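You operate a simulated robot arm through the tools that you are given. There is no shell and no other tool. Be economical: measure what you need, move in short steps, check, and stop when the job is done.

You run a simulated robot arm. Do the job below in one go: nothing can be reset, and whatever is moved stays where it is left.

JOB
Empty the cream pan into the brown bin, the red pan into the yellow bin, and wipe the oil spots.
Fine: the bins on the parts bench; blue pad; pans and pad back; spill none; leave the blue bin. What is to be rubbed or washed off counts as gone when no trace of it is left.
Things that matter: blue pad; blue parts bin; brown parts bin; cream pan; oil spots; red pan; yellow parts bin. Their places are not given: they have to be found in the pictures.

The check looks at the end state, three seconds after you hand in, the way a careful person would. Anything else that was tipped, shoved, dropped, spilled or broken makes it a failure.

ROBOT AND FRAMES
A 7-joint arm with a three-finger gripper, fixed in place. Base frame: the origin is at the foot of the arm, x ahead of it, y to its left, z up; the work surface is at about z = 0.76. Readings come in m, degrees, newtons and seconds.
Its first joint turns from -166.0 to 166.0 degrees. Payload 2.69 kg.
The tool frame sits at the grasp point between the pads (the TCP): z along the fingers, y along the line on which they close. The tips reach 0.03 m beyond it. Largest opening 0.128 m; the body of the gripper starts 0.117 m behind the TCP.
Orientation is that of the tool frame in the base frame, as a unit quaternion [x, y, z, w]. With the fingers straight down and closing along the base's y, the tool's x points along the base's -x, its y along +y and its z along -z.

CONTROLS
- The arm moves only by the tool step_arm. Its argument "increments" is a list of rows, each a list of 7 numbers: the shift along the tool's x, y, z in m, then the turn, a rotation vector about the tool's x, y, z in degrees, then the finger opening in m, from 0 to 0.128. In form: [[x, y, z, ax, ay, az, jaw], ...]. A call has 1 to 12 rows; each row is the pose to reach, as a shift and turn from the pose commanded when the call began, along the tool's axes at that moment. A row lasts 0.2 s, in which the tool goes at most 0.05 m and 8.6 degrees; a call with a longer step from one row to the next is refused whole, and so is a gripper value outside its range. A pose out of reach is approached as far as the arm can. The call stops where the force on the tool passes 40 N (or 10 N more than at its start, if that is more) or the arm is blocked; 0.2 s more then pass. Each finger halts on what it meets, pressing with about 32 N; the grip force reading is that of the motor and also rises with nothing between the fingers. The clock runs only during rows and for 0.2 s after the last one: add rows that repeat a pose to give the fingers time. It gives the time, the measured TCP pose, the force on the tool (base axes), the opening and the grip force at its end, in the units of the frame above (readings bear some noise), with the torque about the TCP (base axes, N m) and any sound that the robot's microphone picked up.
- Cameras (640 x 400 px; columns grow to the right, rows downward): "scene" is fixed at [0.3982, 0.4999, 1.4973]; the picture's right is [-0.19, -0.98, 0.00], its down [-0.95, 0.19, -0.26] and it looks along [0.26, -0.05, -0.97] (base axes); focal length 214 px, centre (320, 200). "wrist" rides on the gripper at [0.058, 0.054, -0.131] in the tool frame; the picture's right is [-0.68, 0.74, 0.00], its down [-0.62, -0.57, -0.55] and it looks along [-0.40, -0.37, 0.84] (tool axes); focal length 234 px, centre (320, 200).
- snapshot(camera): a new picture of that camera. No time passes.
- slide_trunk(by): slides the trunk up (or, below 0, down) by that many m; the arm rides with it, the base frame stays. It gives what a move gives, with no picture.
- probe_pixels(camera, pixels): for up to 12 pixels [column, row] of the newest picture of that camera ("zoom" is the newest enlarged one), the place [x, y, z] in the base frame of the surface seen there, good to about 0.002 m. No time passes.
- close_up(camera, box): a new picture of the part [left, top, right, bottom] of that camera's present view, enlarged. No time passes.
- finish_job(): hands the job in; it is judged then, once.

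Go step by step. Measure first, check grasps and placings, and put right what went wrong. The budget is 80 turns and 46 pictures, counting those below and the enlarged ones. Unless the task says otherwise, let go and move clear before handing in, and close with one line.

The tools are called after "Call:" as a command line: name --pt "numbers of a row" for each row, then --argument value for the rest, lists and objects as JSON in quotes. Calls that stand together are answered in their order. step_arm: Moves the arm, as the interface text tells. Its arguments: {"type":"object","properties":{"increments":{"type":"array","items":{"type":"array","items":{"type":"number"}}}},"required":["increments"]} The other tools are called the same way: slide_trunk (by) slides the trunk up or down; snapshot (camera) takes a picture; probe_pixels (camera, pixels) gives the place of the surface under pixels of a picture; close_up (camera, box) takes an enlarged picture of a part of a camera's view; finish_job () hands the job in.

At the start:

```text
t: 0.0
position: [0.6496, 0.1417, 1.1571]
orientation: [0.0, 1.0, 0.0, 0.001]
contact_force: [-0.5, -0.1, -0.6]
wrist_torque: [-0.01, 0.0, -0.01]
finger_gap: 0.128
gripper_force: 0.1
trunk travel left (down, up): [-0.15, 0.2]
```

scene: 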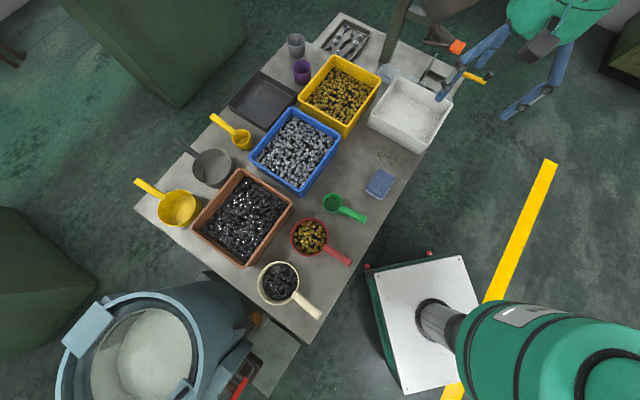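
wrist: 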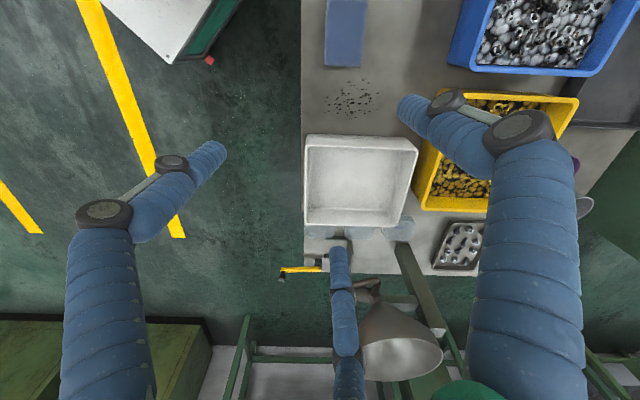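

The scene shows the cream pan near (280,284), the red pan near (310,237), the brown bin (243,217), the yellow bin (340,95), the blue pad (380,183) and dark spots at (388,157). I'll enlarge the view to measure these.

Call:
close_up --camera "scene" --box '[180, 160, 380, 330]'

Call:
close_up --camera "scene" --box '[280, 40, 460, 210]'

Call:
probe_pixels --camera "scene" --pixels '[[280, 284], [259, 284], [299, 284], [280, 263], [298, 298], [319, 316], [310, 237], [292, 237], [327, 245], [350, 263], [328, 281], [340, 290]]'

Call:
probe_pixels --camera "scene" --pixels '[[243, 217], [239, 170], [292, 205], [247, 266], [193, 228], [340, 95], [334, 56], [380, 83], [345, 136], [298, 98], [380, 183], [388, 157]]'

```text
2.35 times, centred on (280, 245) of scene
```

zoom: 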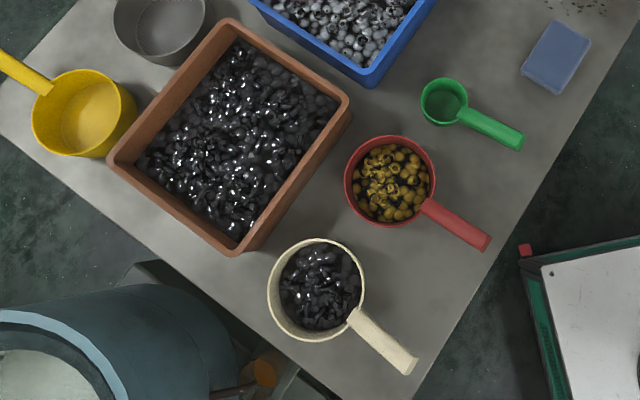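

```text
2.35 times, centred on (370, 125) of scene
```

zoom: 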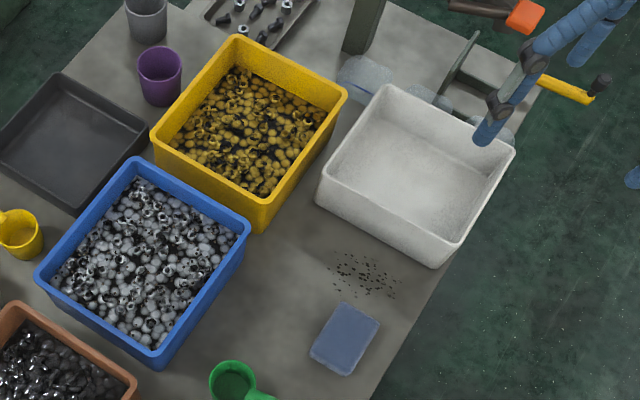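

```text
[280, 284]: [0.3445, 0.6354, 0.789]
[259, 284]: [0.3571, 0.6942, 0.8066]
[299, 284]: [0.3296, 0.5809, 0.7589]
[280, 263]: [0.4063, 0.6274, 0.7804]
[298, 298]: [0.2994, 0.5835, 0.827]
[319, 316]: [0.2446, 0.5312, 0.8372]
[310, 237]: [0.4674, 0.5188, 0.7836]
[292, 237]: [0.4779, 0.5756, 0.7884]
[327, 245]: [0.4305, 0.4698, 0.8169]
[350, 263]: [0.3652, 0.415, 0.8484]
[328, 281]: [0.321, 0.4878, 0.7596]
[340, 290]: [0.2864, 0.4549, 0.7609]
```

```text
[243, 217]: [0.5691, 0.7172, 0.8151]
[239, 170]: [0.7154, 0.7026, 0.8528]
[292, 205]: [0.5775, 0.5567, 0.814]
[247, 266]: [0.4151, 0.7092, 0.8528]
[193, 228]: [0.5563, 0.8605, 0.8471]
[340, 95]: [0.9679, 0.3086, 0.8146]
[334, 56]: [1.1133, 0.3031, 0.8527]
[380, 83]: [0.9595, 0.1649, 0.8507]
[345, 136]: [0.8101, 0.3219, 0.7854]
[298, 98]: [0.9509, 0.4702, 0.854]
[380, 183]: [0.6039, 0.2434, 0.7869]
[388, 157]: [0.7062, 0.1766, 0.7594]
```

Both pans' handles point toward me at about 45° and rise slightly. Next I'll probe the handle edges and the spots, and identify the blue segmented objects at scene (490,50), (530,105) and (445,95).

Call:
probe_pixels --camera "scene" --pixels '[[490, 45], [525, 105], [447, 92], [560, 20], [400, 30], [440, 12], [478, 78], [390, 75], [297, 45], [302, 70], [410, 110], [440, 360]]'

Call:
probe_pixels --camera "wrist" --pixels '[[100, 300], [215, 150], [410, 105], [530, 250], [340, 270], [400, 340], [325, 105], [370, 85], [350, 95], [335, 5], [348, 40], [420, 280]]'

Call:
close_up --camera "scene" --box '[255, 210, 365, 325]'

```text
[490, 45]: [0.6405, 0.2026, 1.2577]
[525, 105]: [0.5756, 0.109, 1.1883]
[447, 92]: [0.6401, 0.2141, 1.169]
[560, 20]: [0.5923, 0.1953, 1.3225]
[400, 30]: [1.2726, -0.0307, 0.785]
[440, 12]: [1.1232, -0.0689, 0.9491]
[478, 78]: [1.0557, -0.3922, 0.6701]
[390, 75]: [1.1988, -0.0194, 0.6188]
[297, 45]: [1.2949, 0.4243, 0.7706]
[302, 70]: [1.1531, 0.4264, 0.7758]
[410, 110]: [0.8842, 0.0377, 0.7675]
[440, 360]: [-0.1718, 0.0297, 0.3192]
```

```text
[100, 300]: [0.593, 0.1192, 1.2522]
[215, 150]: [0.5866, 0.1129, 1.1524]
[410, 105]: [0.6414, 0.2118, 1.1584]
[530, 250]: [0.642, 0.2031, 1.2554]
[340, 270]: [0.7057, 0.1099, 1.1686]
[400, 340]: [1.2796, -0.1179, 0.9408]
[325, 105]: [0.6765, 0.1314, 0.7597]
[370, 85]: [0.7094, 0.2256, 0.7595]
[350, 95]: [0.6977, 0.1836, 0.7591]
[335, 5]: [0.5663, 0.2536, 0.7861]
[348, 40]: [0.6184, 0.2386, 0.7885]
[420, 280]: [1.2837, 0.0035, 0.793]
```

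```text
3.48 times, centred on (310, 268) of scene
```

zoom: 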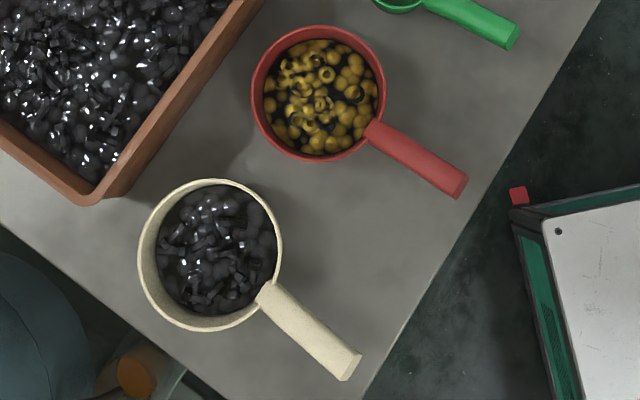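

The blue segmented objects belong to my own gripper, and I see three of them around the TCP. I'll look at the gripper closely and measure the handle edges in the latest zoom.

Call:
close_up --camera "scene" --box '[420, 0, 640, 140]'

Call:
step_arm --pt "0 0 0 0 0 0 0.08" --pt "0 0 0 0 0 0 0.03" --pt "0 0 0 0 0 0 0.03" --pt "0 0 0 0 0 0 0.03"

Call:
snapshot --camera "wrist"

Call:
close_up --camera "scene" --box '[255, 210, 365, 325]'

Call:
probe_pixels --camera "zoom" --pixels '[[285, 290], [272, 312], [292, 312], [310, 330], [338, 340], [325, 360], [345, 362], [208, 183], [390, 145], [420, 165], [450, 185], [318, 30]]'

```text
2.86 times, centred on (530, 70) of scene
```

zoom: 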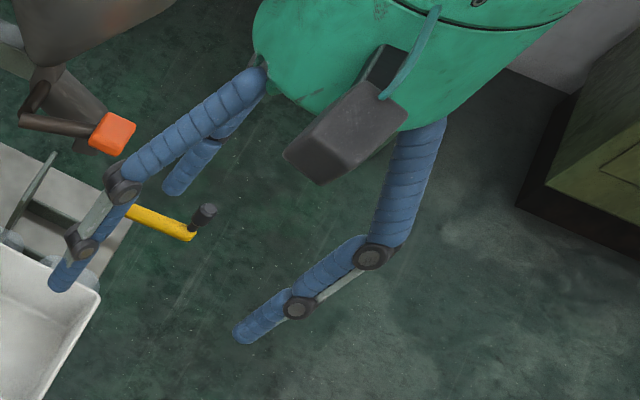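

```text
t: 1.0
position: [0.6497, 0.1423, 1.1575]
orientation: [0.0, 1.0, 0.0, 0.0]
contact_force: [-0.2, -0.1, -0.5]
wrist_torque: [0.0, 0.0, 0.02]
finger_gap: 0.03
gripper_force: 0.1
trunk travel left (down, up): [-0.15, 0.2]
```

```text
39 pictures are left
```

wrist: 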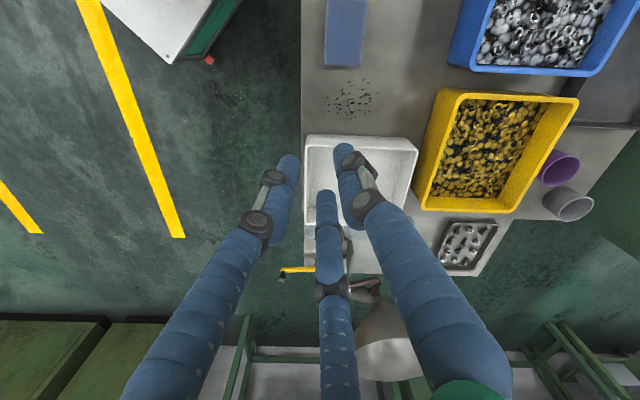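

```text
3.48 times, centred on (310, 268) of scene
```

zoom: 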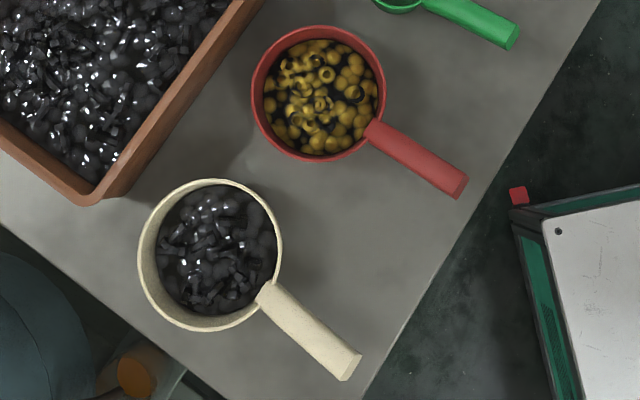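

```text
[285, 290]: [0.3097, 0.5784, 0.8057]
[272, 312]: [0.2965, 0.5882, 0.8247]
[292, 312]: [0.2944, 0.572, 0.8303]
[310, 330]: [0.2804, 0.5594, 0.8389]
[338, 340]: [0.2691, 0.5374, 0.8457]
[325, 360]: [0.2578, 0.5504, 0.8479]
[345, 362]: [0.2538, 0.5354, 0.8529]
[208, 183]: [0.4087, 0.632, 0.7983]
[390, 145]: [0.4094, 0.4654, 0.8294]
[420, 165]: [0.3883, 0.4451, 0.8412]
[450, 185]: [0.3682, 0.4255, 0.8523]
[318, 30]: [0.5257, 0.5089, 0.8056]
```

All three fingers close centrally, so I can clamp a handle like a chuck. Both handles rise about 22° toward me: cream heading about 47°, red about 45°, each roughly 0.02 wide. I'll grip along the handle and pour by rolling about it. First I turn the hand and move it back toward the cream pan.

Call:
step_arm --pt "0.032 0.022 0 0 0 -3.9 0.06" --pt "0.064 0.044 0 0 0 -7.8 0.06" --pt "0.096 0.066 0 0 0 -11.7 0.06" --pt "0.128 0.088 0 0 0 -15.6 0.06" --pt "0.16 0.11 0 0 0 -19.5 0.06" --pt "0.192 0.132 0 0 0 -23.4 0.06" --pt "0.224 0.154 0 0 0 -27.3 0.06" --pt "0.256 0.176 0 0 0 -31.2 0.06" --pt "0.288 0.198 0 0 0 -35.1 0.06" --pt "0.32 0.22 0 0 0 -39 0.06" --pt "0.352 0.242 0 0 0 -43 0.06" --pt "0.38 0.26 0 0 0 -47 0.06"

```text
t: 3.6
position: [0.27, 0.402, 1.1593]
orientation: [-0.398, 0.917, 0.0, 0.0]
contact_force: [0.0, -0.3, 0.1]
wrist_torque: [-0.02, 0.05, 0.02]
finger_gap: 0.06
gripper_force: 0.1
trunk travel left (down, up): [-0.15, 0.2]
```

The yaw worked. Next I pitch the hand up to 22° below horizontal while coming down to about z=1.0.

Call:
step_arm --pt "0 0.005 0.013 0 -5.67 0 0.06" --pt "-0.001 0.01 0.026 0 -11.33 0 0.06" --pt "-0.002 0.015 0.04 0 -17 0 0.06" --pt "-0.003 0.02 0.053 0 -22.67 0 0.06" --pt "-0.004 0.025 0.066 0 -28.33 0 0.06" --pt "-0.004 0.03 0.08 0 -34 0 0.06" --pt "-0.005 0.035 0.093 0 -39.67 0 0.06" --pt "-0.006 0.04 0.106 0 -45.33 0 0.06" --pt "-0.006 0.046 0.12 0 -51 0 0.06" --pt "-0.007 0.051 0.133 0 -56.67 0 0.06" --pt "-0.008 0.056 0.146 0 -62.33 0 0.06" --pt "-0.008 0.062 0.159 0 -68 0 0.06"

Call:
snapshot --camera "scene"

Call:
snapshot --camera "wrist"

```text
t: 6.2
position: [0.2298, 0.4506, 0.9992]
orientation: [-0.33, 0.759, 0.224, 0.514]
contact_force: [0.0, -0.9, 0.7]
wrist_torque: [0.02, 0.05, 0.04]
finger_gap: 0.0602
gripper_force: 0.0
trunk travel left (down, up): [-0.15, 0.2]
```

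```text
37 pictures are left
```

scene: 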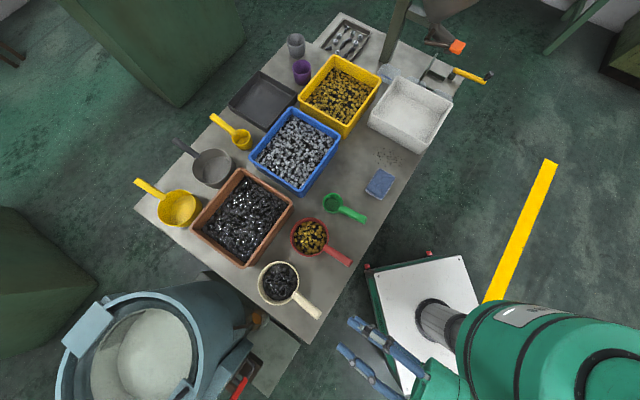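

```text
36 pictures are left
```

wrist: 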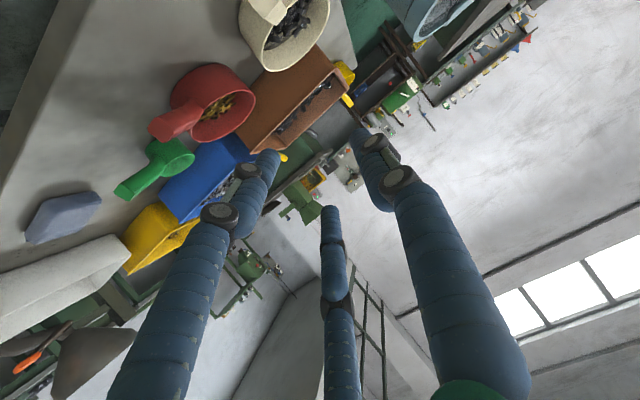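

The pose was reached, and the cream pan and its handle are undisturbed. I'll drop to the pre-grasp point, in line with the handle and 0.12 m behind it.

Call:
step_arm --pt "0.03 0.01 0.009 0 0 0 0.06" --pt "0.058 0.02 0.018 0 0 0 0.06" --pt "0.087 0.031 0.028 0 0 0 0.06" --pt "0.1145 0.0409 0.0367 0 0 0 0.06" --pt "0.1145 0.0409 0.0367 0 0 0 0.06"

Call:
snapshot --camera "wrist"

Call:
close_up --camera "scene" --box '[250, 250, 400, 400]'

```text
t: 7.2
position: [0.2416, 0.4488, 0.9606]
orientation: [-0.269, 0.764, 0.23, 0.539]
contact_force: [0.3, -0.9, 0.4]
wrist_torque: [0.0, -0.01, 0.04]
finger_gap: 0.0598
gripper_force: 0.1
out of reach, approached as far as the arm can: row 4
trunk travel left (down, up): [-0.15, 0.2]
stopped in row 4: the arm was blocked; the commanded pose is now the measured one
```

```text
35 pictures are left
```

wrist: 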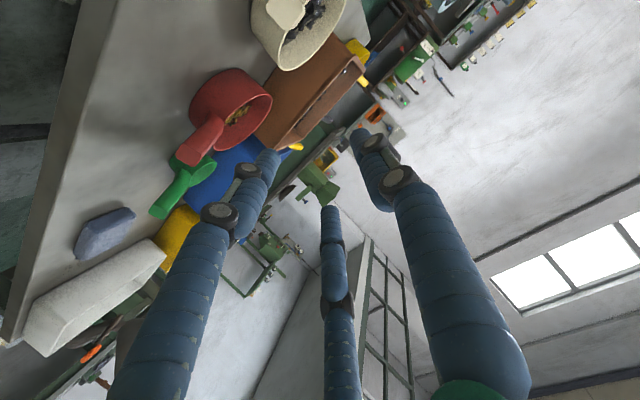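

```text
2.67 times, centred on (325, 325) of scene
```

zoom: 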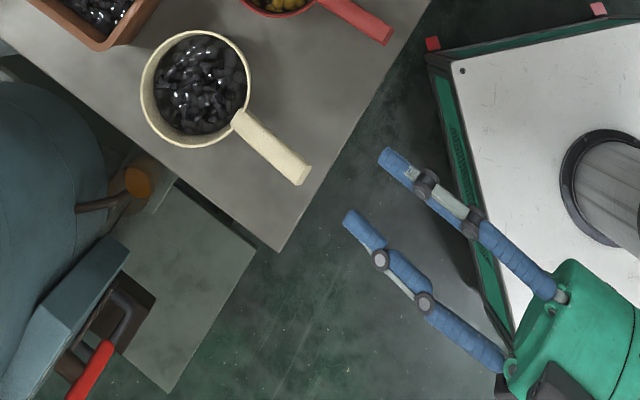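

The arm ran into a joint limit at (0.242,0.449,0.961) without touching anything. I'll lower the trunk so the arm can work in a better posture.

Call:
slide_trunk --by -0.1

```text
t: 8.5
position: [0.2426, 0.4488, 0.8608]
orientation: [-0.27, 0.764, 0.231, 0.539]
contact_force: [0.4, -0.1, -0.4]
wrist_torque: [-0.02, 0.01, 0.0]
finger_gap: 0.06
gripper_force: 0.0
trunk travel left (down, up): [-0.05, 0.3]
```

The trunk is lower now. I'll correct the heading (about 6° off) and move in line with the handle at the pre-grasp (0.213,0.492,0.868).

Call:
step_arm --pt "-0.002 0.017 0.002 -1.3 1.2 -1.7 0.06" --pt "-0.004 0.035 0.003 -2.7 2.5 -3.5 0.06" --pt "-0.0058 0.0523 0.0048 -4.0 3.7 -5.2 0.06" --pt "-0.0058 0.0523 0.0048 -4.0 3.7 -5.2 0.06"

Call:
close_up --camera "scene" --box '[250, 250, 400, 400]'

Call:
snapshot --camera "wrist"

```text
t: 9.7
position: [0.2329, 0.4507, 0.8349]
orientation: [-0.327, 0.775, 0.187, 0.507]
contact_force: [0.4, -0.2, 0.2]
wrist_torque: [-0.01, -0.01, -0.02]
finger_gap: 0.0602
gripper_force: 0.2
trunk travel left (down, up): [-0.05, 0.3]
stopped in row 4: the arm was blocked; the commanded pose is now the measured one
```

```text
2.67 times, centred on (325, 325) of scene
```

zoom: 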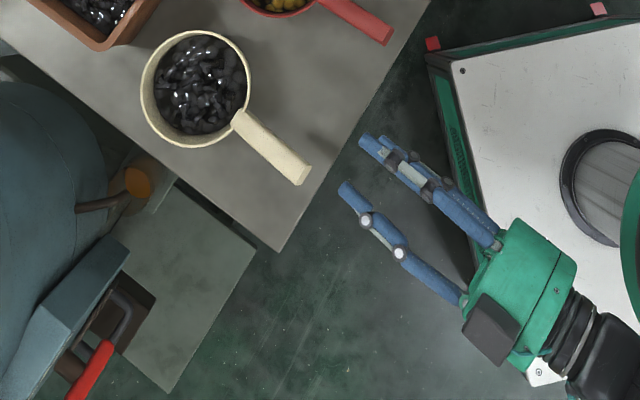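

```text
32 pictures are left
```

wrist: 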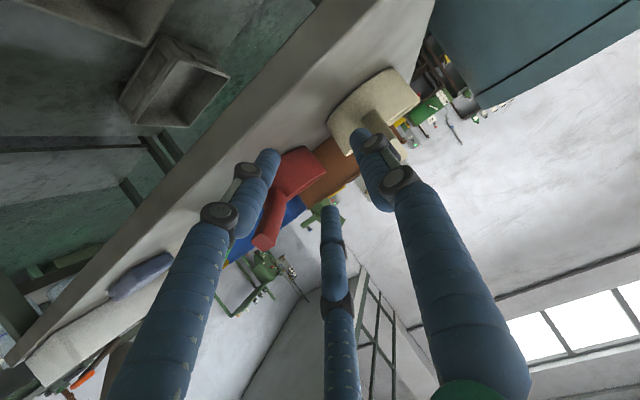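

The arm blocked again with no contact, so this is a posture limit. The pose worked when the hand was higher relative to the shoulder, so I'll raise the hand, fix the orientation and lower the trunk fully.

Call:
step_arm --pt "-0.036 0.004 -0.0125 -0.5 -0.4 0.1 0.06" --pt "-0.072 0.01 -0.025 -1.2 -1 0.4 0.06" --pt "-0.108 0.02 -0.0375 -2 -1.7 0.7 0.06" --pt "-0.13 0.03 -0.045 -3 -2.4 0.9 0.06" --pt "-0.144 0.0372 -0.05 -3.5 -2.9 1.1 0.06" --pt "-0.144 0.0372 -0.05 -3.5 -2.9 1.1 0.06"

Call:
slide_trunk --by -0.05

```text
t: 11.3
position: [0.2282, 0.4635, 0.9311]
orientation: [-0.339, 0.773, 0.184, 0.504]
contact_force: [0.4, 0.6, -0.3]
wrist_torque: [0.0, 0.03, 0.01]
finger_gap: 0.0603
gripper_force: 0.0
trunk travel left (down, up): [-0.05, 0.3]
stopped in row 6: the arm was blocked; the commanded pose is now the measured one
```

```text
t: 12.2
position: [0.227, 0.4638, 0.8819]
orientation: [-0.339, 0.773, 0.184, 0.503]
contact_force: [0.0, 0.0, 0.1]
wrist_torque: [-0.01, 0.02, -0.03]
finger_gap: 0.0604
gripper_force: 0.0
trunk travel left (down, up): [0.0, 0.35]
```

This pose (heading 44°, pitch −25°) is already close to the handle's line, only about 0.035 to the right of it. I'll shift left while advancing a little and then check.

Call:
step_arm --pt "0 0.012 0.012 0 0 0 0.06" --pt "0.001 0.024 0.02 0 0 0 0.06" --pt "0.0018 0.0347 0.03 0 0 0 0.06" --pt "0.0018 0.0347 0.03 0 0 0 0.06"

Call:
close_up --camera "scene" --box '[250, 250, 400, 400]'

Call:
snapshot --camera "wrist"

```text
t: 13.2
position: [0.2312, 0.4991, 0.865]
orientation: [-0.334, 0.776, 0.179, 0.505]
contact_force: [0.0, -0.2, 0.3]
wrist_torque: [-0.02, 0.02, -0.01]
finger_gap: 0.0601
gripper_force: 0.0
trunk travel left (down, up): [0.0, 0.35]
```

```text
2.67 times, centred on (325, 325) of scene
```

zoom: 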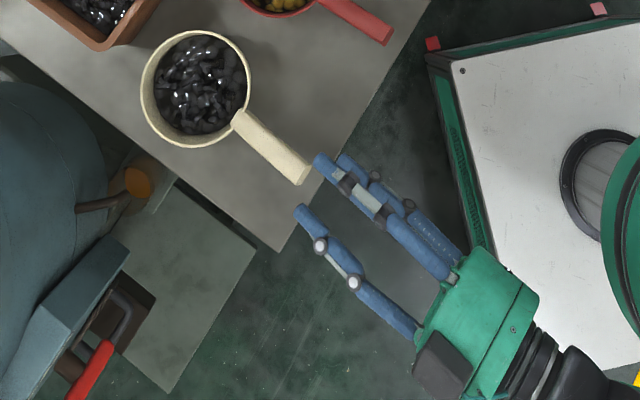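

```text
30 pictures are left
```

wrist: 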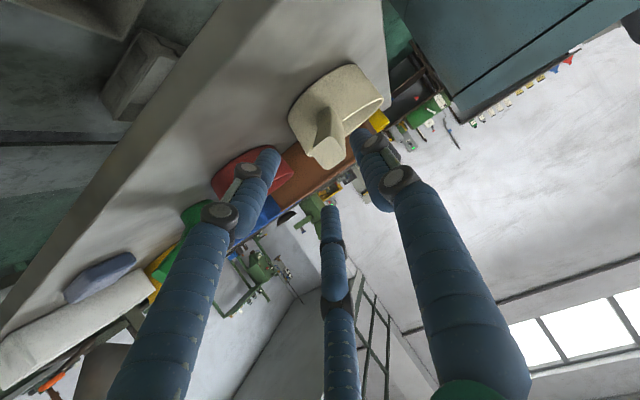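

The handle end at wrist (325,155) is nearly centred between the fingers. I'll probe points along the handle to refine the alignment.

Call:
probe_pixels --camera "wrist" --pixels '[[325, 155], [312, 150], [340, 147], [330, 165], [318, 130], [340, 130], [328, 115], [322, 142], [345, 155]]'

Call:
probe_pixels --camera "zoom" --pixels '[[297, 180], [305, 165], [280, 163], [292, 155], [262, 145], [275, 135], [240, 125], [250, 115]]'

```text
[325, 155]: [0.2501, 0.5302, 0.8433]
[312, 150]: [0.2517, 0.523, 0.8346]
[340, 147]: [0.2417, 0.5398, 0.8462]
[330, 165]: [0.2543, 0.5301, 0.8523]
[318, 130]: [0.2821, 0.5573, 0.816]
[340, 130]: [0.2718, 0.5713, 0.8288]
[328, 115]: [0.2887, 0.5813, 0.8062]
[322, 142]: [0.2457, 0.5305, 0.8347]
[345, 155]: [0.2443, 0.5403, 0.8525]
```

```text
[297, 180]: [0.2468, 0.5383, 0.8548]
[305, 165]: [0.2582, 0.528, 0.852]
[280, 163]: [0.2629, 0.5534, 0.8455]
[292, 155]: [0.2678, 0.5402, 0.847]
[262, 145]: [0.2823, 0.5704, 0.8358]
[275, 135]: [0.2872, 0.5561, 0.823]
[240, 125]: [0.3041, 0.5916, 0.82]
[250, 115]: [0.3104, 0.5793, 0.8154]
```

The handle end is centred at about (0.248,0.532,0.844), and its axis is well fitted. I'll correct the orientation, then slide over the handle to the grasp TCP at (0.270,0.556,0.831) without closing.

Call:
step_arm --pt "0.001 0.008 0.0 -1.9 -1.8 1.0 0.06" --pt "0.003 0.012 0.008 -3.8 -3.6 2.1 0.06" --pt "0.004 0.0123 0.0254 -3.8 -3.6 2.1 0.06" --pt "0.003 0.0135 0.045 -3.8 -3.6 2.1 0.06" --pt "0.002 0.0145 0.06 -3.8 -3.6 2.1 0.06" --pt "0.0011 0.0155 0.0753 -3.8 -3.6 2.1 0.06" --pt "0.0011 0.0155 0.0753 -3.8 -3.6 2.1 0.06"

Call:
close_up --camera "scene" --box '[250, 250, 350, 350]'

```text
t: 14.8
position: [0.255, 0.5646, 0.8318]
orientation: [-0.339, 0.755, 0.232, 0.512]
contact_force: [-1.3, -0.4, -0.1]
wrist_torque: [-0.02, 0.02, -0.02]
finger_gap: 0.0602
gripper_force: 0.1
trunk travel left (down, up): [0.0, 0.35]
```

```text
4.00 times, centred on (300, 300) of scene
```

zoom: 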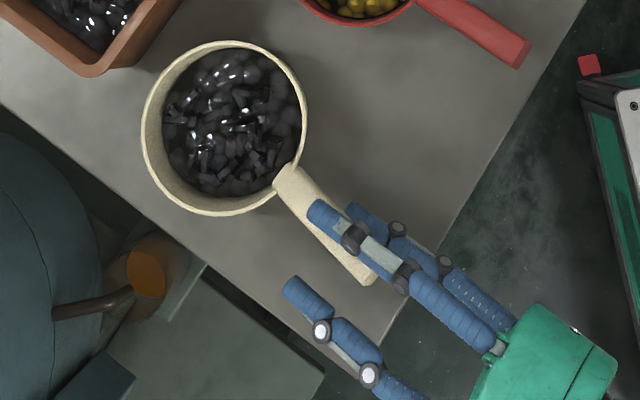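

The hand sits about 0.017 too far left. The fingers straddle the handle, but unevenly. I'll shift right and let it settle.

Call:
step_arm --pt "0.001 -0.007 0.002 0 0 0 0.06" --pt "0.0019 -0.0143 0.0033 0 0 0 0.06" --pt "0.0019 -0.0143 0.0033 0 0 0 0.06" --pt "0.0019 -0.0143 0.0033 0 0 0 0.06"

Call:
snapshot --camera "wrist"

```text
t: 15.8
position: [0.2677, 0.5563, 0.8275]
orientation: [-0.338, 0.755, 0.231, 0.511]
contact_force: [0.7, 0.1, -0.3]
wrist_torque: [-0.01, 0.0, -0.01]
finger_gap: 0.0598
gripper_force: 0.0
trunk travel left (down, up): [0.0, 0.35]
```

```text
28 pictures are left
```

wrist: 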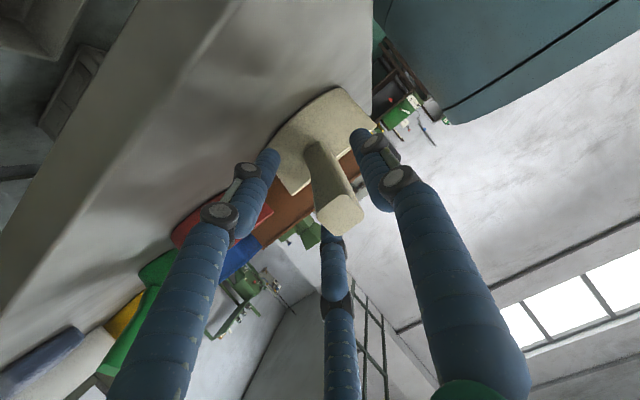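

The fingers now surround the handle. I'll probe the handle again from the wrist to check that it is centred.

Call:
probe_pixels --camera "wrist" --pixels '[[341, 215], [322, 215], [360, 212], [343, 230], [337, 202], [325, 185], [318, 160], [345, 180]]'

```text
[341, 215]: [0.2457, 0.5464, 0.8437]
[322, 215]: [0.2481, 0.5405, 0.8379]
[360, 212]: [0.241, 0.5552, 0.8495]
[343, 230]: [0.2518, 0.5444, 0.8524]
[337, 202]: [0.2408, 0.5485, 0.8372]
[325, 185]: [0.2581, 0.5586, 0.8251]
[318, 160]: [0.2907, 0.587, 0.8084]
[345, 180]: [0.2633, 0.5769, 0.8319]
```

The handle end has shifted about 0.014 left, so the earlier approach nudged the pan round slightly. I'll re-measure the handle from the scene before gripping, and restore the pan's place when I put it back.

Call:
close_up --camera "scene" --box '[250, 250, 350, 350]'

Call:
probe_pixels --camera "zoom" --pixels '[[365, 275], [358, 285], [350, 255], [335, 240], [325, 250], [290, 180], [302, 195], [280, 190], [303, 125], [145, 130], [230, 42], [220, 213]]'

```text
4.00 times, centred on (300, 300) of scene
```

zoom: 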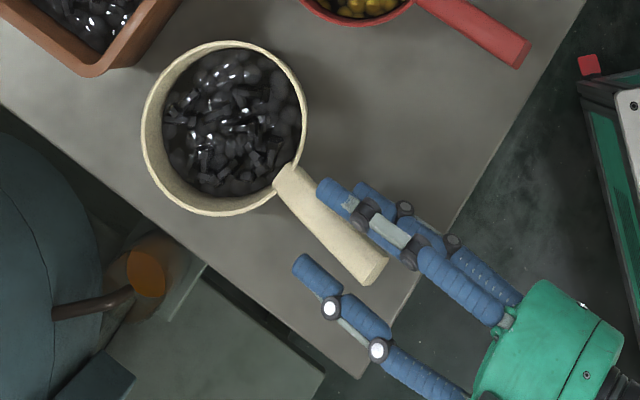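

```text
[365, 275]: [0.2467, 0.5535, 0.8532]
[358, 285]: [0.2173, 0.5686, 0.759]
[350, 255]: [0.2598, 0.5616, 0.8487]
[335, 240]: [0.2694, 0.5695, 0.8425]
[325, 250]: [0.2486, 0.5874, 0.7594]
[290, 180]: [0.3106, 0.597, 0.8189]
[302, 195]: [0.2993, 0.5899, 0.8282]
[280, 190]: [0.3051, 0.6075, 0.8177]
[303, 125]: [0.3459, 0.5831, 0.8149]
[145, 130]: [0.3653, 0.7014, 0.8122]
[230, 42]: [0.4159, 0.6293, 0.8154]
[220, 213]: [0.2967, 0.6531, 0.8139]
```

The pan centre is now about (0.356,0.6415) and the handle heads about 42°; originally it was about (0.350,0.635) and 47°. I'll yaw the hand −6°, centre it on the handle, then close.

Call:
step_arm --pt "-0.003 0.003 0.003 1.9 0 0.7 0.06" --pt "-0.006 0.0057 0.006 3.7 0 1.5 0.06" --pt "-0.0078 0.0057 0.0102 5.57 0 2.2 0.06" --pt "-0.0078 0.0057 0.0102 5.57 0 2.2 0.06" --pt "-0.0078 0.0057 0.0102 5.57 0 2.2 0.06"

Call:
snapshot --camera "wrist"

Call:
probe_pixels --camera "wrist" --pixels '[[338, 210], [325, 215], [350, 212], [338, 222], [330, 190], [320, 165]]'

```text
t: 17.0
position: [0.2704, 0.5705, 0.8313]
orientation: [-0.298, 0.772, 0.204, 0.523]
contact_force: [-0.3, 0.1, -0.5]
wrist_torque: [0.01, 0.01, -0.01]
finger_gap: 0.06
gripper_force: 0.0
trunk travel left (down, up): [0.0, 0.35]
```

```text
26 pictures are left
```

wrist: 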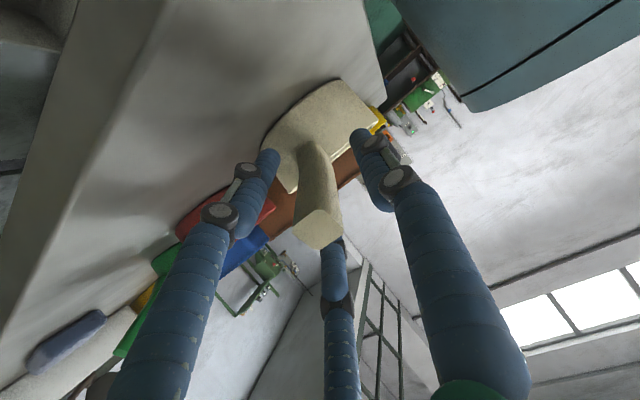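

```text
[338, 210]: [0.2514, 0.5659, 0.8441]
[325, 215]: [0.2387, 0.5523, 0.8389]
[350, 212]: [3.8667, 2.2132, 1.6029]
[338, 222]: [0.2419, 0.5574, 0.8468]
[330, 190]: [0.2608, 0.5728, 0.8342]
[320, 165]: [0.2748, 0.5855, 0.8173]
```

The handle now runs down the axis, with its end at (318,230) against an expected (319,226). I'll close the fingers.

Call:
step_arm --pt "0 0 0 0 0 0 0.045" --pt "0 0 0 0 0 0 0.03" --pt "0 0 0 0 0 0 0.015" --pt "0 0 0 0 0 0 0.0" --pt "0 0 0 0 0 0 0.0" --pt "0 0 0 0 0 0 0.0"

Call:
close_up --camera "scene" --box '[250, 250, 350, 350]'

```text
t: 18.4
position: [0.2715, 0.5706, 0.8304]
orientation: [-0.299, 0.772, 0.204, 0.522]
contact_force: [1.6, -1.0, 2.5]
wrist_torque: [0.01, -0.17, -0.15]
finger_gap: 0.0257
gripper_force: 31.7
trunk travel left (down, up): [0.0, 0.35]
```

```text
4.00 times, centred on (300, 300) of scene
```

zoom: 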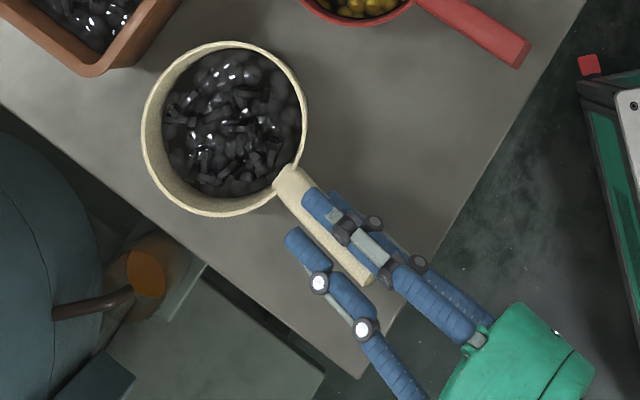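

The grip holds at 0.0257 with 31.7 N. I'll lift straight up with the trunk, a little first to check it, then the rest of the way.

Call:
slide_trunk --by 0.04

Call:
close_up --camera "scene" --box '[250, 250, 350, 350]'

Call:
probe_pixels --camera "zoom" --pixels '[[303, 125], [142, 130], [230, 38], [220, 215], [225, 120], [300, 150], [160, 185]]'

```text
t: 19.2
position: [0.271, 0.5704, 0.8692]
orientation: [-0.299, 0.772, 0.203, 0.522]
contact_force: [-0.6, -1.4, -2.9]
wrist_torque: [-0.17, 0.22, 0.02]
finger_gap: 0.0236
gripper_force: 32.1
trunk travel left (down, up): [-0.04, 0.31]
```

```text
4.00 times, centred on (300, 300) of scene
```

zoom: 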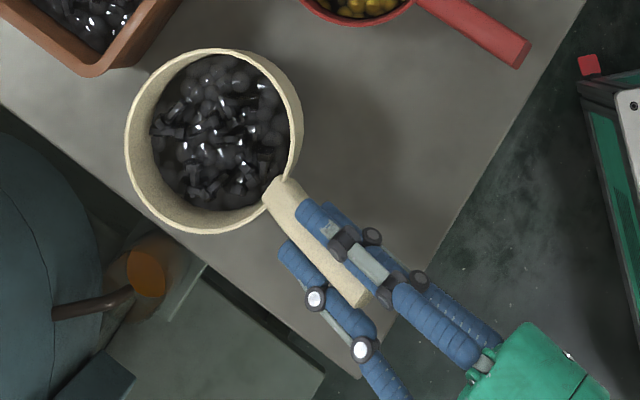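

```text
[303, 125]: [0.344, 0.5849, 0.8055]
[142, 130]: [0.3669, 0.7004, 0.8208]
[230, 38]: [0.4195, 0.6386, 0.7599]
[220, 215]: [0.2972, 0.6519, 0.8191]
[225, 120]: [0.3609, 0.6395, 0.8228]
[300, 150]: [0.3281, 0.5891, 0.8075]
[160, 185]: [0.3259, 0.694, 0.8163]
```

The pan lifts off level and is light (about 0.3 kg). I'll raise it another 0.11 and carry it so the pan's centre sits over the brown bin, about 0.03 left of the bin's centre (0.566,0.708).

Call:
slide_trunk --by 0.11

Call:
step_arm --pt "-0.004 -0.003 0.009 0 0 0 0" --pt "-0.012 -0.009 0.026 0 0 0 0" --pt "-0.021 -0.016 0.046 0 0 0 0" --pt "-0.03 -0.023 0.066 0 0 0 0" --pt "-0.04 -0.03 0.087 0 0 0 0" --pt "-0.05 -0.038 0.109 0 0 0 0" --pt "-0.06 -0.045 0.13 0 0 0 0" --pt "-0.069 -0.052 0.15 0 0 0 0" --pt "-0.077 -0.058 0.168 0 0 0 0" --pt "-0.082 -0.062 0.178 0 0 0 0" --pt "-0.0836 -0.0631 0.1819 0 0 0 0" --pt "-0.0836 -0.0631 0.1819 0 0 0 0"

Call:
snapshot --camera "scene"

```text
t: 20.6
position: [0.2701, 0.5711, 0.9809]
orientation: [-0.298, 0.772, 0.203, 0.523]
contact_force: [-0.5, -0.9, -4.1]
wrist_torque: [-0.21, 0.26, -0.04]
finger_gap: 0.0233
gripper_force: 31.9
trunk travel left (down, up): [-0.15, 0.2]
```

```text
t: 23.2
position: [0.4613, 0.6589, 0.9908]
orientation: [-0.298, 0.773, 0.203, 0.522]
contact_force: [-0.1, 0.0, -4.0]
wrist_torque: [-0.18, 0.2, -0.01]
finger_gap: 0.0234
gripper_force: 32.1
trunk travel left (down, up): [-0.15, 0.2]
```

```text
23 pictures are left
```

scene: 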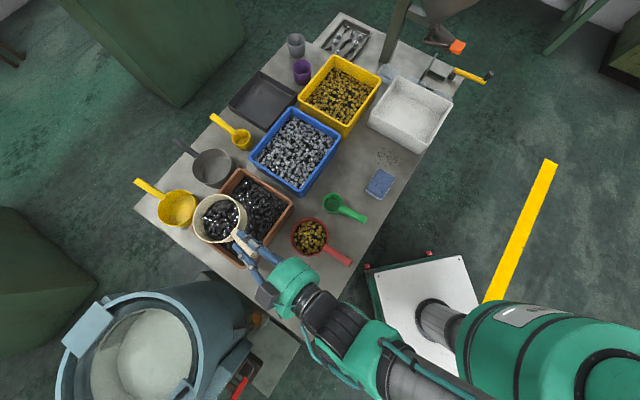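

The pan, at (222,217), is above the left part of the brown bin. I'll probe the pan's rim to confirm its true place before tipping.

Call:
probe_pixels --camera "scene" --pixels '[[221, 218], [197, 219], [245, 216], [218, 197], [220, 242], [200, 205], [240, 205], [235, 238]]'

```text
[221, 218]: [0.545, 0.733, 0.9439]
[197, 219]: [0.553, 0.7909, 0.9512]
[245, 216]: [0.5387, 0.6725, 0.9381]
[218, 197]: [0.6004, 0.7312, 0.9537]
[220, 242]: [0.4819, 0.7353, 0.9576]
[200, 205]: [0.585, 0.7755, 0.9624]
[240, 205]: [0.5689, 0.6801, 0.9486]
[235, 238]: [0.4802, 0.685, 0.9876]
```

The pan's centre is at (0.545,0.732), its rim at z≈0.955, as planned. I'll roll it steadily to the right over the bin.

Call:
step_arm --pt "0 0 0 0 0 6 0" --pt "0 0 0 0 0 12 0" --pt "0 0 0 0 0 18 0" --pt "0 0 0 0 0 24 0" --pt "0 0 0 0 0 30 0" --pt "0 0 0 0 0 36 0" --pt "0 0 0 0 0 42 0" --pt "0 0 0 0 0 48 0" --pt "0 0 0 0 0 54 0" --pt "0 0 0 0 0 60 0" --pt "0 0 0 0 0 66 0" --pt "0 0 0 0 0 72 0"

Call:
close_up --camera "scene" --box '[160, 140, 340, 290]'

```text
t: 25.9
position: [0.4902, 0.7283, 1.0988]
orientation: [0.213, 0.844, 0.4, 0.288]
contact_force: [0.2, -0.3, -3.3]
wrist_torque: [-0.18, 0.2, 0.01]
finger_gap: 0.0233
gripper_force: 31.4
out of reach, approached as far as the arm can: row 3, 4, 5, 6, 7, 8, 9, 10, 11, 12
trunk travel left (down, up): [-0.15, 0.2]
```

```text
2.67 times, centred on (250, 215) of scene
```

zoom: 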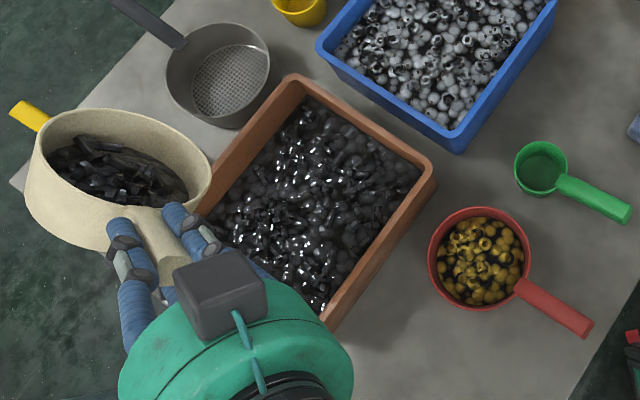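

The wrist joint hit its limit, so the hand wandered up and left, but the parts are still in the pan. I'll undo the roll along the same path and then tip the other way.

Call:
step_arm --pt "0 0 0 0 0 -6 0" --pt "0 0 0 0 0 -12 0" --pt "0 0 0 0 0 -18 0" --pt "0 0 0 0 0 -24 0" --pt "0 0 0 0 0 -30 0" --pt "0 0 0 0 0 -36 0" --pt "0 0 0 0 0 -42 0" --pt "0 0 0 0 0 -48 0" --pt "0 0 0 0 0 -54 0" --pt "0 0 0 0 0 -60 0" --pt "0 0 0 0 0 -66 0" --pt "0 0 0 0 0 -72 0"

Call:
close_up --camera "scene" --box '[160, 140, 340, 290]'

```text
t: 28.4
position: [0.4905, 0.7249, 1.0992]
orientation: [-0.326, 0.806, 0.155, 0.469]
contact_force: [0.4, -0.4, -2.8]
wrist_torque: [-0.16, 0.22, -0.04]
finger_gap: 0.0233
gripper_force: 32.2
trunk travel left (down, up): [-0.15, 0.2]
```

```text
2.67 times, centred on (250, 215) of scene
```

zoom: 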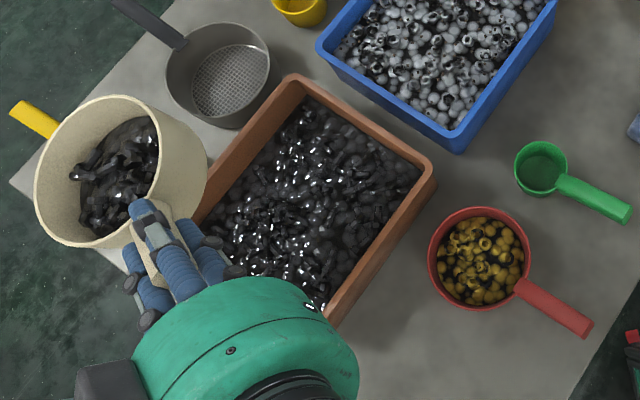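

The roll came back, and the parts are still in the pan, now left of the bin. I'll bring the pan level over the bin again, this time offset to the right for a left-hand pour.

Call:
step_arm --pt "0.0 -0.01 0 0 -1 0.3 0" --pt "0.01 -0.025 0 -0.2 -2 0.6 0" --pt "0.025 -0.04 0.001 -0.4 -3 1 0" --pt "0.04 -0.055 0.001 -0.6 -4 1.4 0" --pt "0.058 -0.066 0.002 -0.8 -5 1.8 0" --pt "0.078 -0.074 0.003 -1 -6 2.2 0" --pt "0.098 -0.08 0.004 -1.2 -7 2.5 0" --pt "0.115 -0.0823 0.0045 -1.4 -8 2.8 0" --pt "0.128 -0.0823 0.0045 -1.5 -9 3 0" --pt "0.1357 -0.0823 0.0045 -1.5 -9 3 0" --pt "0.1357 -0.0823 0.0045 -1.5 -9 3 0"

Call:
snapshot --camera "scene"

```text
t: 30.9
position: [0.5004, 0.6145, 0.986]
orientation: [-0.297, 0.774, 0.203, 0.522]
contact_force: [-0.2, 0.1, -3.5]
wrist_torque: [-0.23, 0.24, 0.01]
finger_gap: 0.0233
gripper_force: 31.9
trunk travel left (down, up): [-0.15, 0.2]
```

```text
20 pictures are left
```

scene: 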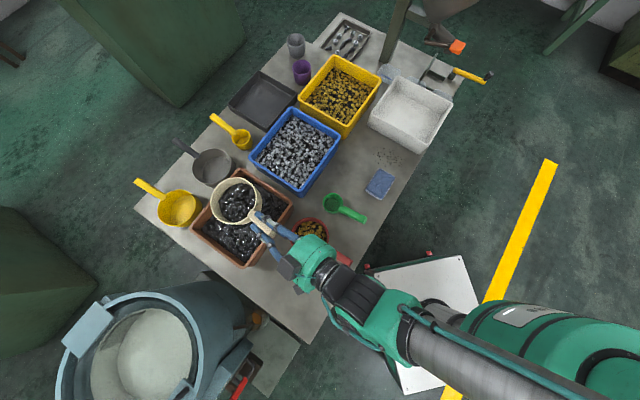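

The pan is level over the bin, slightly right of centre. I'll roll left in a short stage and watch for any limit.

Call:
step_arm --pt "0 0 0 0 0 -6 0" --pt "0 0 0 0 0 -12 0" --pt "0 0 0 0 0 -18 0" --pt "0 0 0 0 0 -24 0" --pt "0 0 0 0 0 -30 0"

```text
t: 32.0
position: [0.5015, 0.6138, 0.9851]
orientation: [-0.487, 0.67, 0.06, 0.556]
contact_force: [-0.3, -0.5, -3.4]
wrist_torque: [-0.21, 0.25, 0.01]
finger_gap: 0.0233
gripper_force: 32.1
trunk travel left (down, up): [-0.15, 0.2]
```

No limit that way. I'll continue the left roll to about 100°.

Call:
step_arm --pt "0 0 0 0 0 -6 0" --pt "0 0 0 0 0 -12 0" --pt "0 0 0 0 0 -18 0" --pt "0 0 0 0 0 -24 0" --pt "0 0 0 0 0 -30 0" --pt "0 0 0 0 0 -36 0" --pt "0 0 0 0 0 -42 0" --pt "0 0 0 0 0 -48 0" --pt "0 0 0 0 0 -54 0" --pt "0 0 0 0 0 -60 0" --pt "0 0 0 0 0 -66 0" --pt "0 0 0 0 0 -72 0"

Call:
close_up --camera "scene" --box '[160, 140, 340, 290]'

```text
t: 34.6
position: [0.501, 0.6139, 0.9853]
orientation: [0.789, -0.255, 0.278, -0.486]
contact_force: [-0.2, -0.3, -1.3]
wrist_torque: [-0.11, 0.18, -0.02]
finger_gap: 0.0233
gripper_force: 31.7
trunk travel left (down, up): [-0.15, 0.2]
```

```text
2.67 times, centred on (250, 215) of scene
```

zoom: 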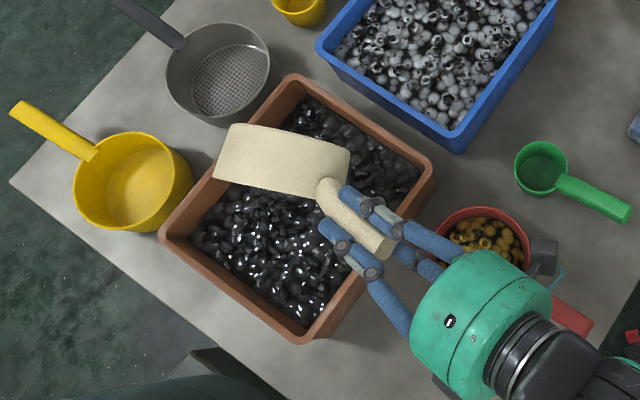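

The load fell from about 3.5 N to 1.3 N, and I see no parts outside the bin. I'll roll further so everything falls out, and hold.

Call:
step_arm --pt "0 0 0 0 0 -8 0" --pt "0 0 0 0 0 -16 0" --pt "0 0 0 0 0 -24 0" --pt "0 0 0 0 0 -32 0" --pt "0 0 0 0 0 -40 0" --pt "0 0 0 0 0 -48 0" --pt "0 0 0 0 0 -56 0" --pt "0 0 0 0 0 -64 0" --pt "0 0 0 0 0 -64 0" --pt "0 0 0 0 0 -58 0" --pt "0 0 0 0 0 -64 0" --pt "0 0 0 0 0 -64 0"

```text
t: 37.2
position: [0.501, 0.6144, 0.9854]
orientation: [0.804, 0.201, 0.494, -0.264]
contact_force: [0.3, -0.2, -2.1]
wrist_torque: [-0.16, 0.17, 0.01]
finger_gap: 0.023
gripper_force: 31.9
trunk travel left (down, up): [-0.15, 0.2]
```

Nothing blocked at 166° of roll. I'll roll back level over the bin.

Call:
step_arm --pt "0 0 0 0 0 8.3 0" --pt "0 0 0 0 0 16.6 0" --pt "0 0 0 0 0 24.9 0" --pt "0 0 0 0 0 33.2 0" --pt "0 0 0 0 0 41.5 0" --pt "0 0 0 0 0 49.8 0" --pt "0 0 0 0 0 58.1 0" --pt "0 0 0 0 0 66.4 0" --pt "0 0 0 0 0 74.7 0" --pt "0 0 0 0 0 83 0" --pt "0 0 0 0 0 91.3 0" --pt "0 0 0 0 0 99.6 0"

Call:
step_arm --pt "0 0 0 0 0 8.3 0" --pt "0 0 0 0 0 16.6 0" --pt "0 0 0 0 0 24.9 0" --pt "0 0 0 0 0 33.2 0" --pt "0 0 0 0 0 41.5 0" --pt "0 0 0 0 0 49.8 0" --pt "0 0 0 0 0 58.1 0" --pt "0 0 0 0 0 66.4 0" --pt "0 0 0 0 0 66.4 0"

Call:
close_up --camera "scene" --box '[160, 140, 340, 290]'

```text
t: 39.9
position: [0.5021, 0.614, 0.9858]
orientation: [0.67, -0.486, 0.117, -0.548]
contact_force: [0.6, -0.6, -2.3]
wrist_torque: [-0.11, 0.16, -0.01]
finger_gap: 0.0233
gripper_force: 31.9
trunk travel left (down, up): [-0.15, 0.2]
```

```text
t: 41.9
position: [0.5002, 0.6148, 0.987]
orientation: [-0.296, 0.774, 0.203, 0.522]
contact_force: [-0.8, 0.2, -2.4]
wrist_torque: [-0.09, 0.19, 0.03]
finger_gap: 0.0233
gripper_force: 32.3
trunk travel left (down, up): [-0.15, 0.2]
```

```text
2.67 times, centred on (250, 215) of scene
```

zoom: 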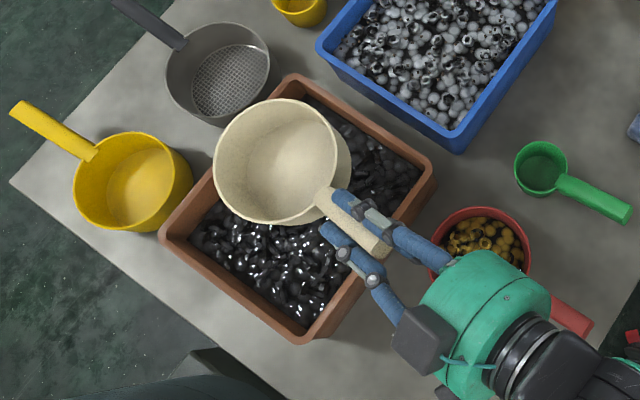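

The cream pan is empty and nothing lies outside the bin. I'll check how level it is, then carry it back.

Call:
probe_pixels --camera "zoom" --pixels '[[316, 193], [252, 106], [214, 168], [334, 140], [270, 222], [285, 101], [222, 195], [326, 120], [352, 214]]'

```text
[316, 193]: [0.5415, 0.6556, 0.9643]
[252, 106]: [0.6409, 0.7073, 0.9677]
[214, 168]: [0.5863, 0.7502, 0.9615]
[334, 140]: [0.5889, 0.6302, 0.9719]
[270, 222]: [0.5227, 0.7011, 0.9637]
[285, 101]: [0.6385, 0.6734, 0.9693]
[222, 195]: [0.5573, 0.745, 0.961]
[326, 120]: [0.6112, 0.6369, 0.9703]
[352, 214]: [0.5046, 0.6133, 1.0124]
```

The pan is tilted about 5° left-low and 2° front-low; its centre offset from the TCP is (0.084,0.075). I'll carry it back above its original spot (0.350,0.635) while levelling it and restoring the 47° heading.

Call:
step_arm --pt "0.008 0.01 -0.018 0 0 0 0" --pt "0.016 0.02 -0.036 -0.5 -0.2 0.3 0" --pt "0.024 0.031 -0.056 -1 -0.5 0.7 0" --pt "0.033 0.042 -0.076 -1.5 -0.8 1.1 0" --pt "0.042 0.054 -0.096 -2 -1 1.5 0" --pt "0.051 0.065 -0.116 -2.5 -1.3 1.9 0" --pt "0.06 0.076 -0.136 -3 -1.6 2.2 0" --pt "0.068 0.087 -0.156 -3.5 -1.8 2.5 0" --pt "0.076 0.097 -0.174 -4 -2 2.8 0" --pt "0.081 0.104 -0.187 -4.4 -2.1 3 0" --pt "0.0833 0.1073 -0.192 -4.6 -2.1 3 0" --pt "0.0833 0.1073 -0.192 -4.6 -2.1 3 0"

```text
t: 44.5
position: [0.2736, 0.5545, 0.9788]
orientation: [-0.293, 0.763, 0.252, 0.519]
contact_force: [-0.1, -0.1, -2.3]
wrist_torque: [-0.17, 0.14, -0.04]
finger_gap: 0.0232
gripper_force: 31.8
trunk travel left (down, up): [-0.15, 0.2]
```

It reached (0.2736,0.5545,0.979) with no limit. I'll lower on the trunk to just above the bench and check with a picture.

Call:
slide_trunk --by -0.14

Call:
close_up --camera "scene" --box '[250, 250, 350, 350]'

Call:
probe_pixels --camera "zoom" --pixels '[[305, 125], [143, 130], [230, 42], [225, 217], [290, 80], [160, 190], [170, 65], [240, 130]]'

```text
t: 46.1
position: [0.2739, 0.5562, 0.8388]
orientation: [-0.293, 0.763, 0.252, 0.518]
contact_force: [-0.7, -0.2, -1.8]
wrist_torque: [-0.18, 0.16, -0.01]
finger_gap: 0.0235
gripper_force: 31.7
trunk travel left (down, up): [-0.01, 0.34]
```

```text
4.00 times, centred on (300, 300) of scene
```

zoom: 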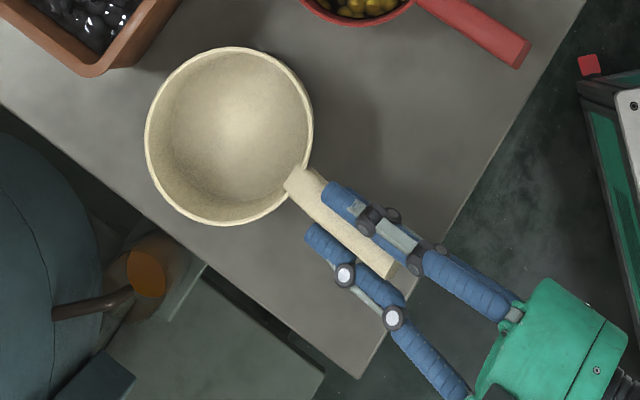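

```text
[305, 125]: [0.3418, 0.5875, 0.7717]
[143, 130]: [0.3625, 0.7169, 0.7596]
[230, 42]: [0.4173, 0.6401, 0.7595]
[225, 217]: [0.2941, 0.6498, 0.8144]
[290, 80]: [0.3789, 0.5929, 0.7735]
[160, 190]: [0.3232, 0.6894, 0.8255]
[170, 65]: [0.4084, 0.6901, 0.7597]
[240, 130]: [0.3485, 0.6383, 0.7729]
```

The pan sits over its original spot: rim centre (229,136) against the original (233,135), handle end (390,272) against (390,274). I'll lower the last 8 mm, then release.

Call:
slide_trunk --by -0.008

Call:
step_arm --pt "0 0 0 0 0 0 0.03" --pt "0 0 0 0 0 0 0.036" --pt "0 0 0 0 0 0 0.042" --pt "0 0 0 0 0 0 0.05" --pt "0 0 0 0 0 0 0.06" --pt "0 0 0 0 0 0 0.06"

Call:
snapshot --camera "wrist"

```text
t: 46.7
position: [0.2748, 0.5547, 0.8319]
orientation: [-0.292, 0.763, 0.252, 0.519]
contact_force: [0.7, 0.1, -1.2]
wrist_torque: [-0.16, 0.14, -0.02]
finger_gap: 0.0234
gripper_force: 32.1
trunk travel left (down, up): [-0.002, 0.348]
```

```text
t: 48.1
position: [0.2738, 0.5549, 0.8306]
orientation: [-0.292, 0.763, 0.252, 0.518]
contact_force: [0.2, -0.1, 0.0]
wrist_torque: [-0.04, 0.02, 0.02]
finger_gap: 0.0602
gripper_force: 0.1
trunk travel left (down, up): [-0.002, 0.348]
```

```text
16 pictures are left
```

wrist: 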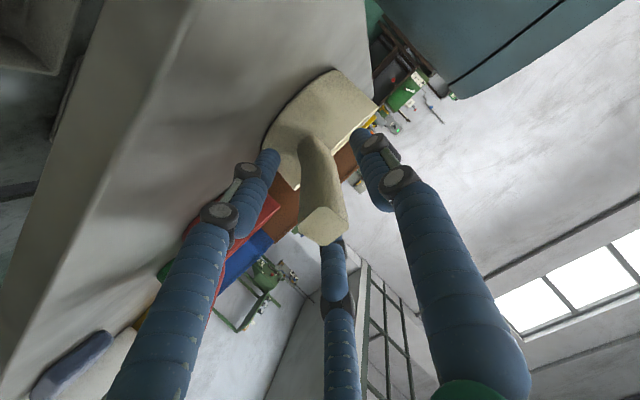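

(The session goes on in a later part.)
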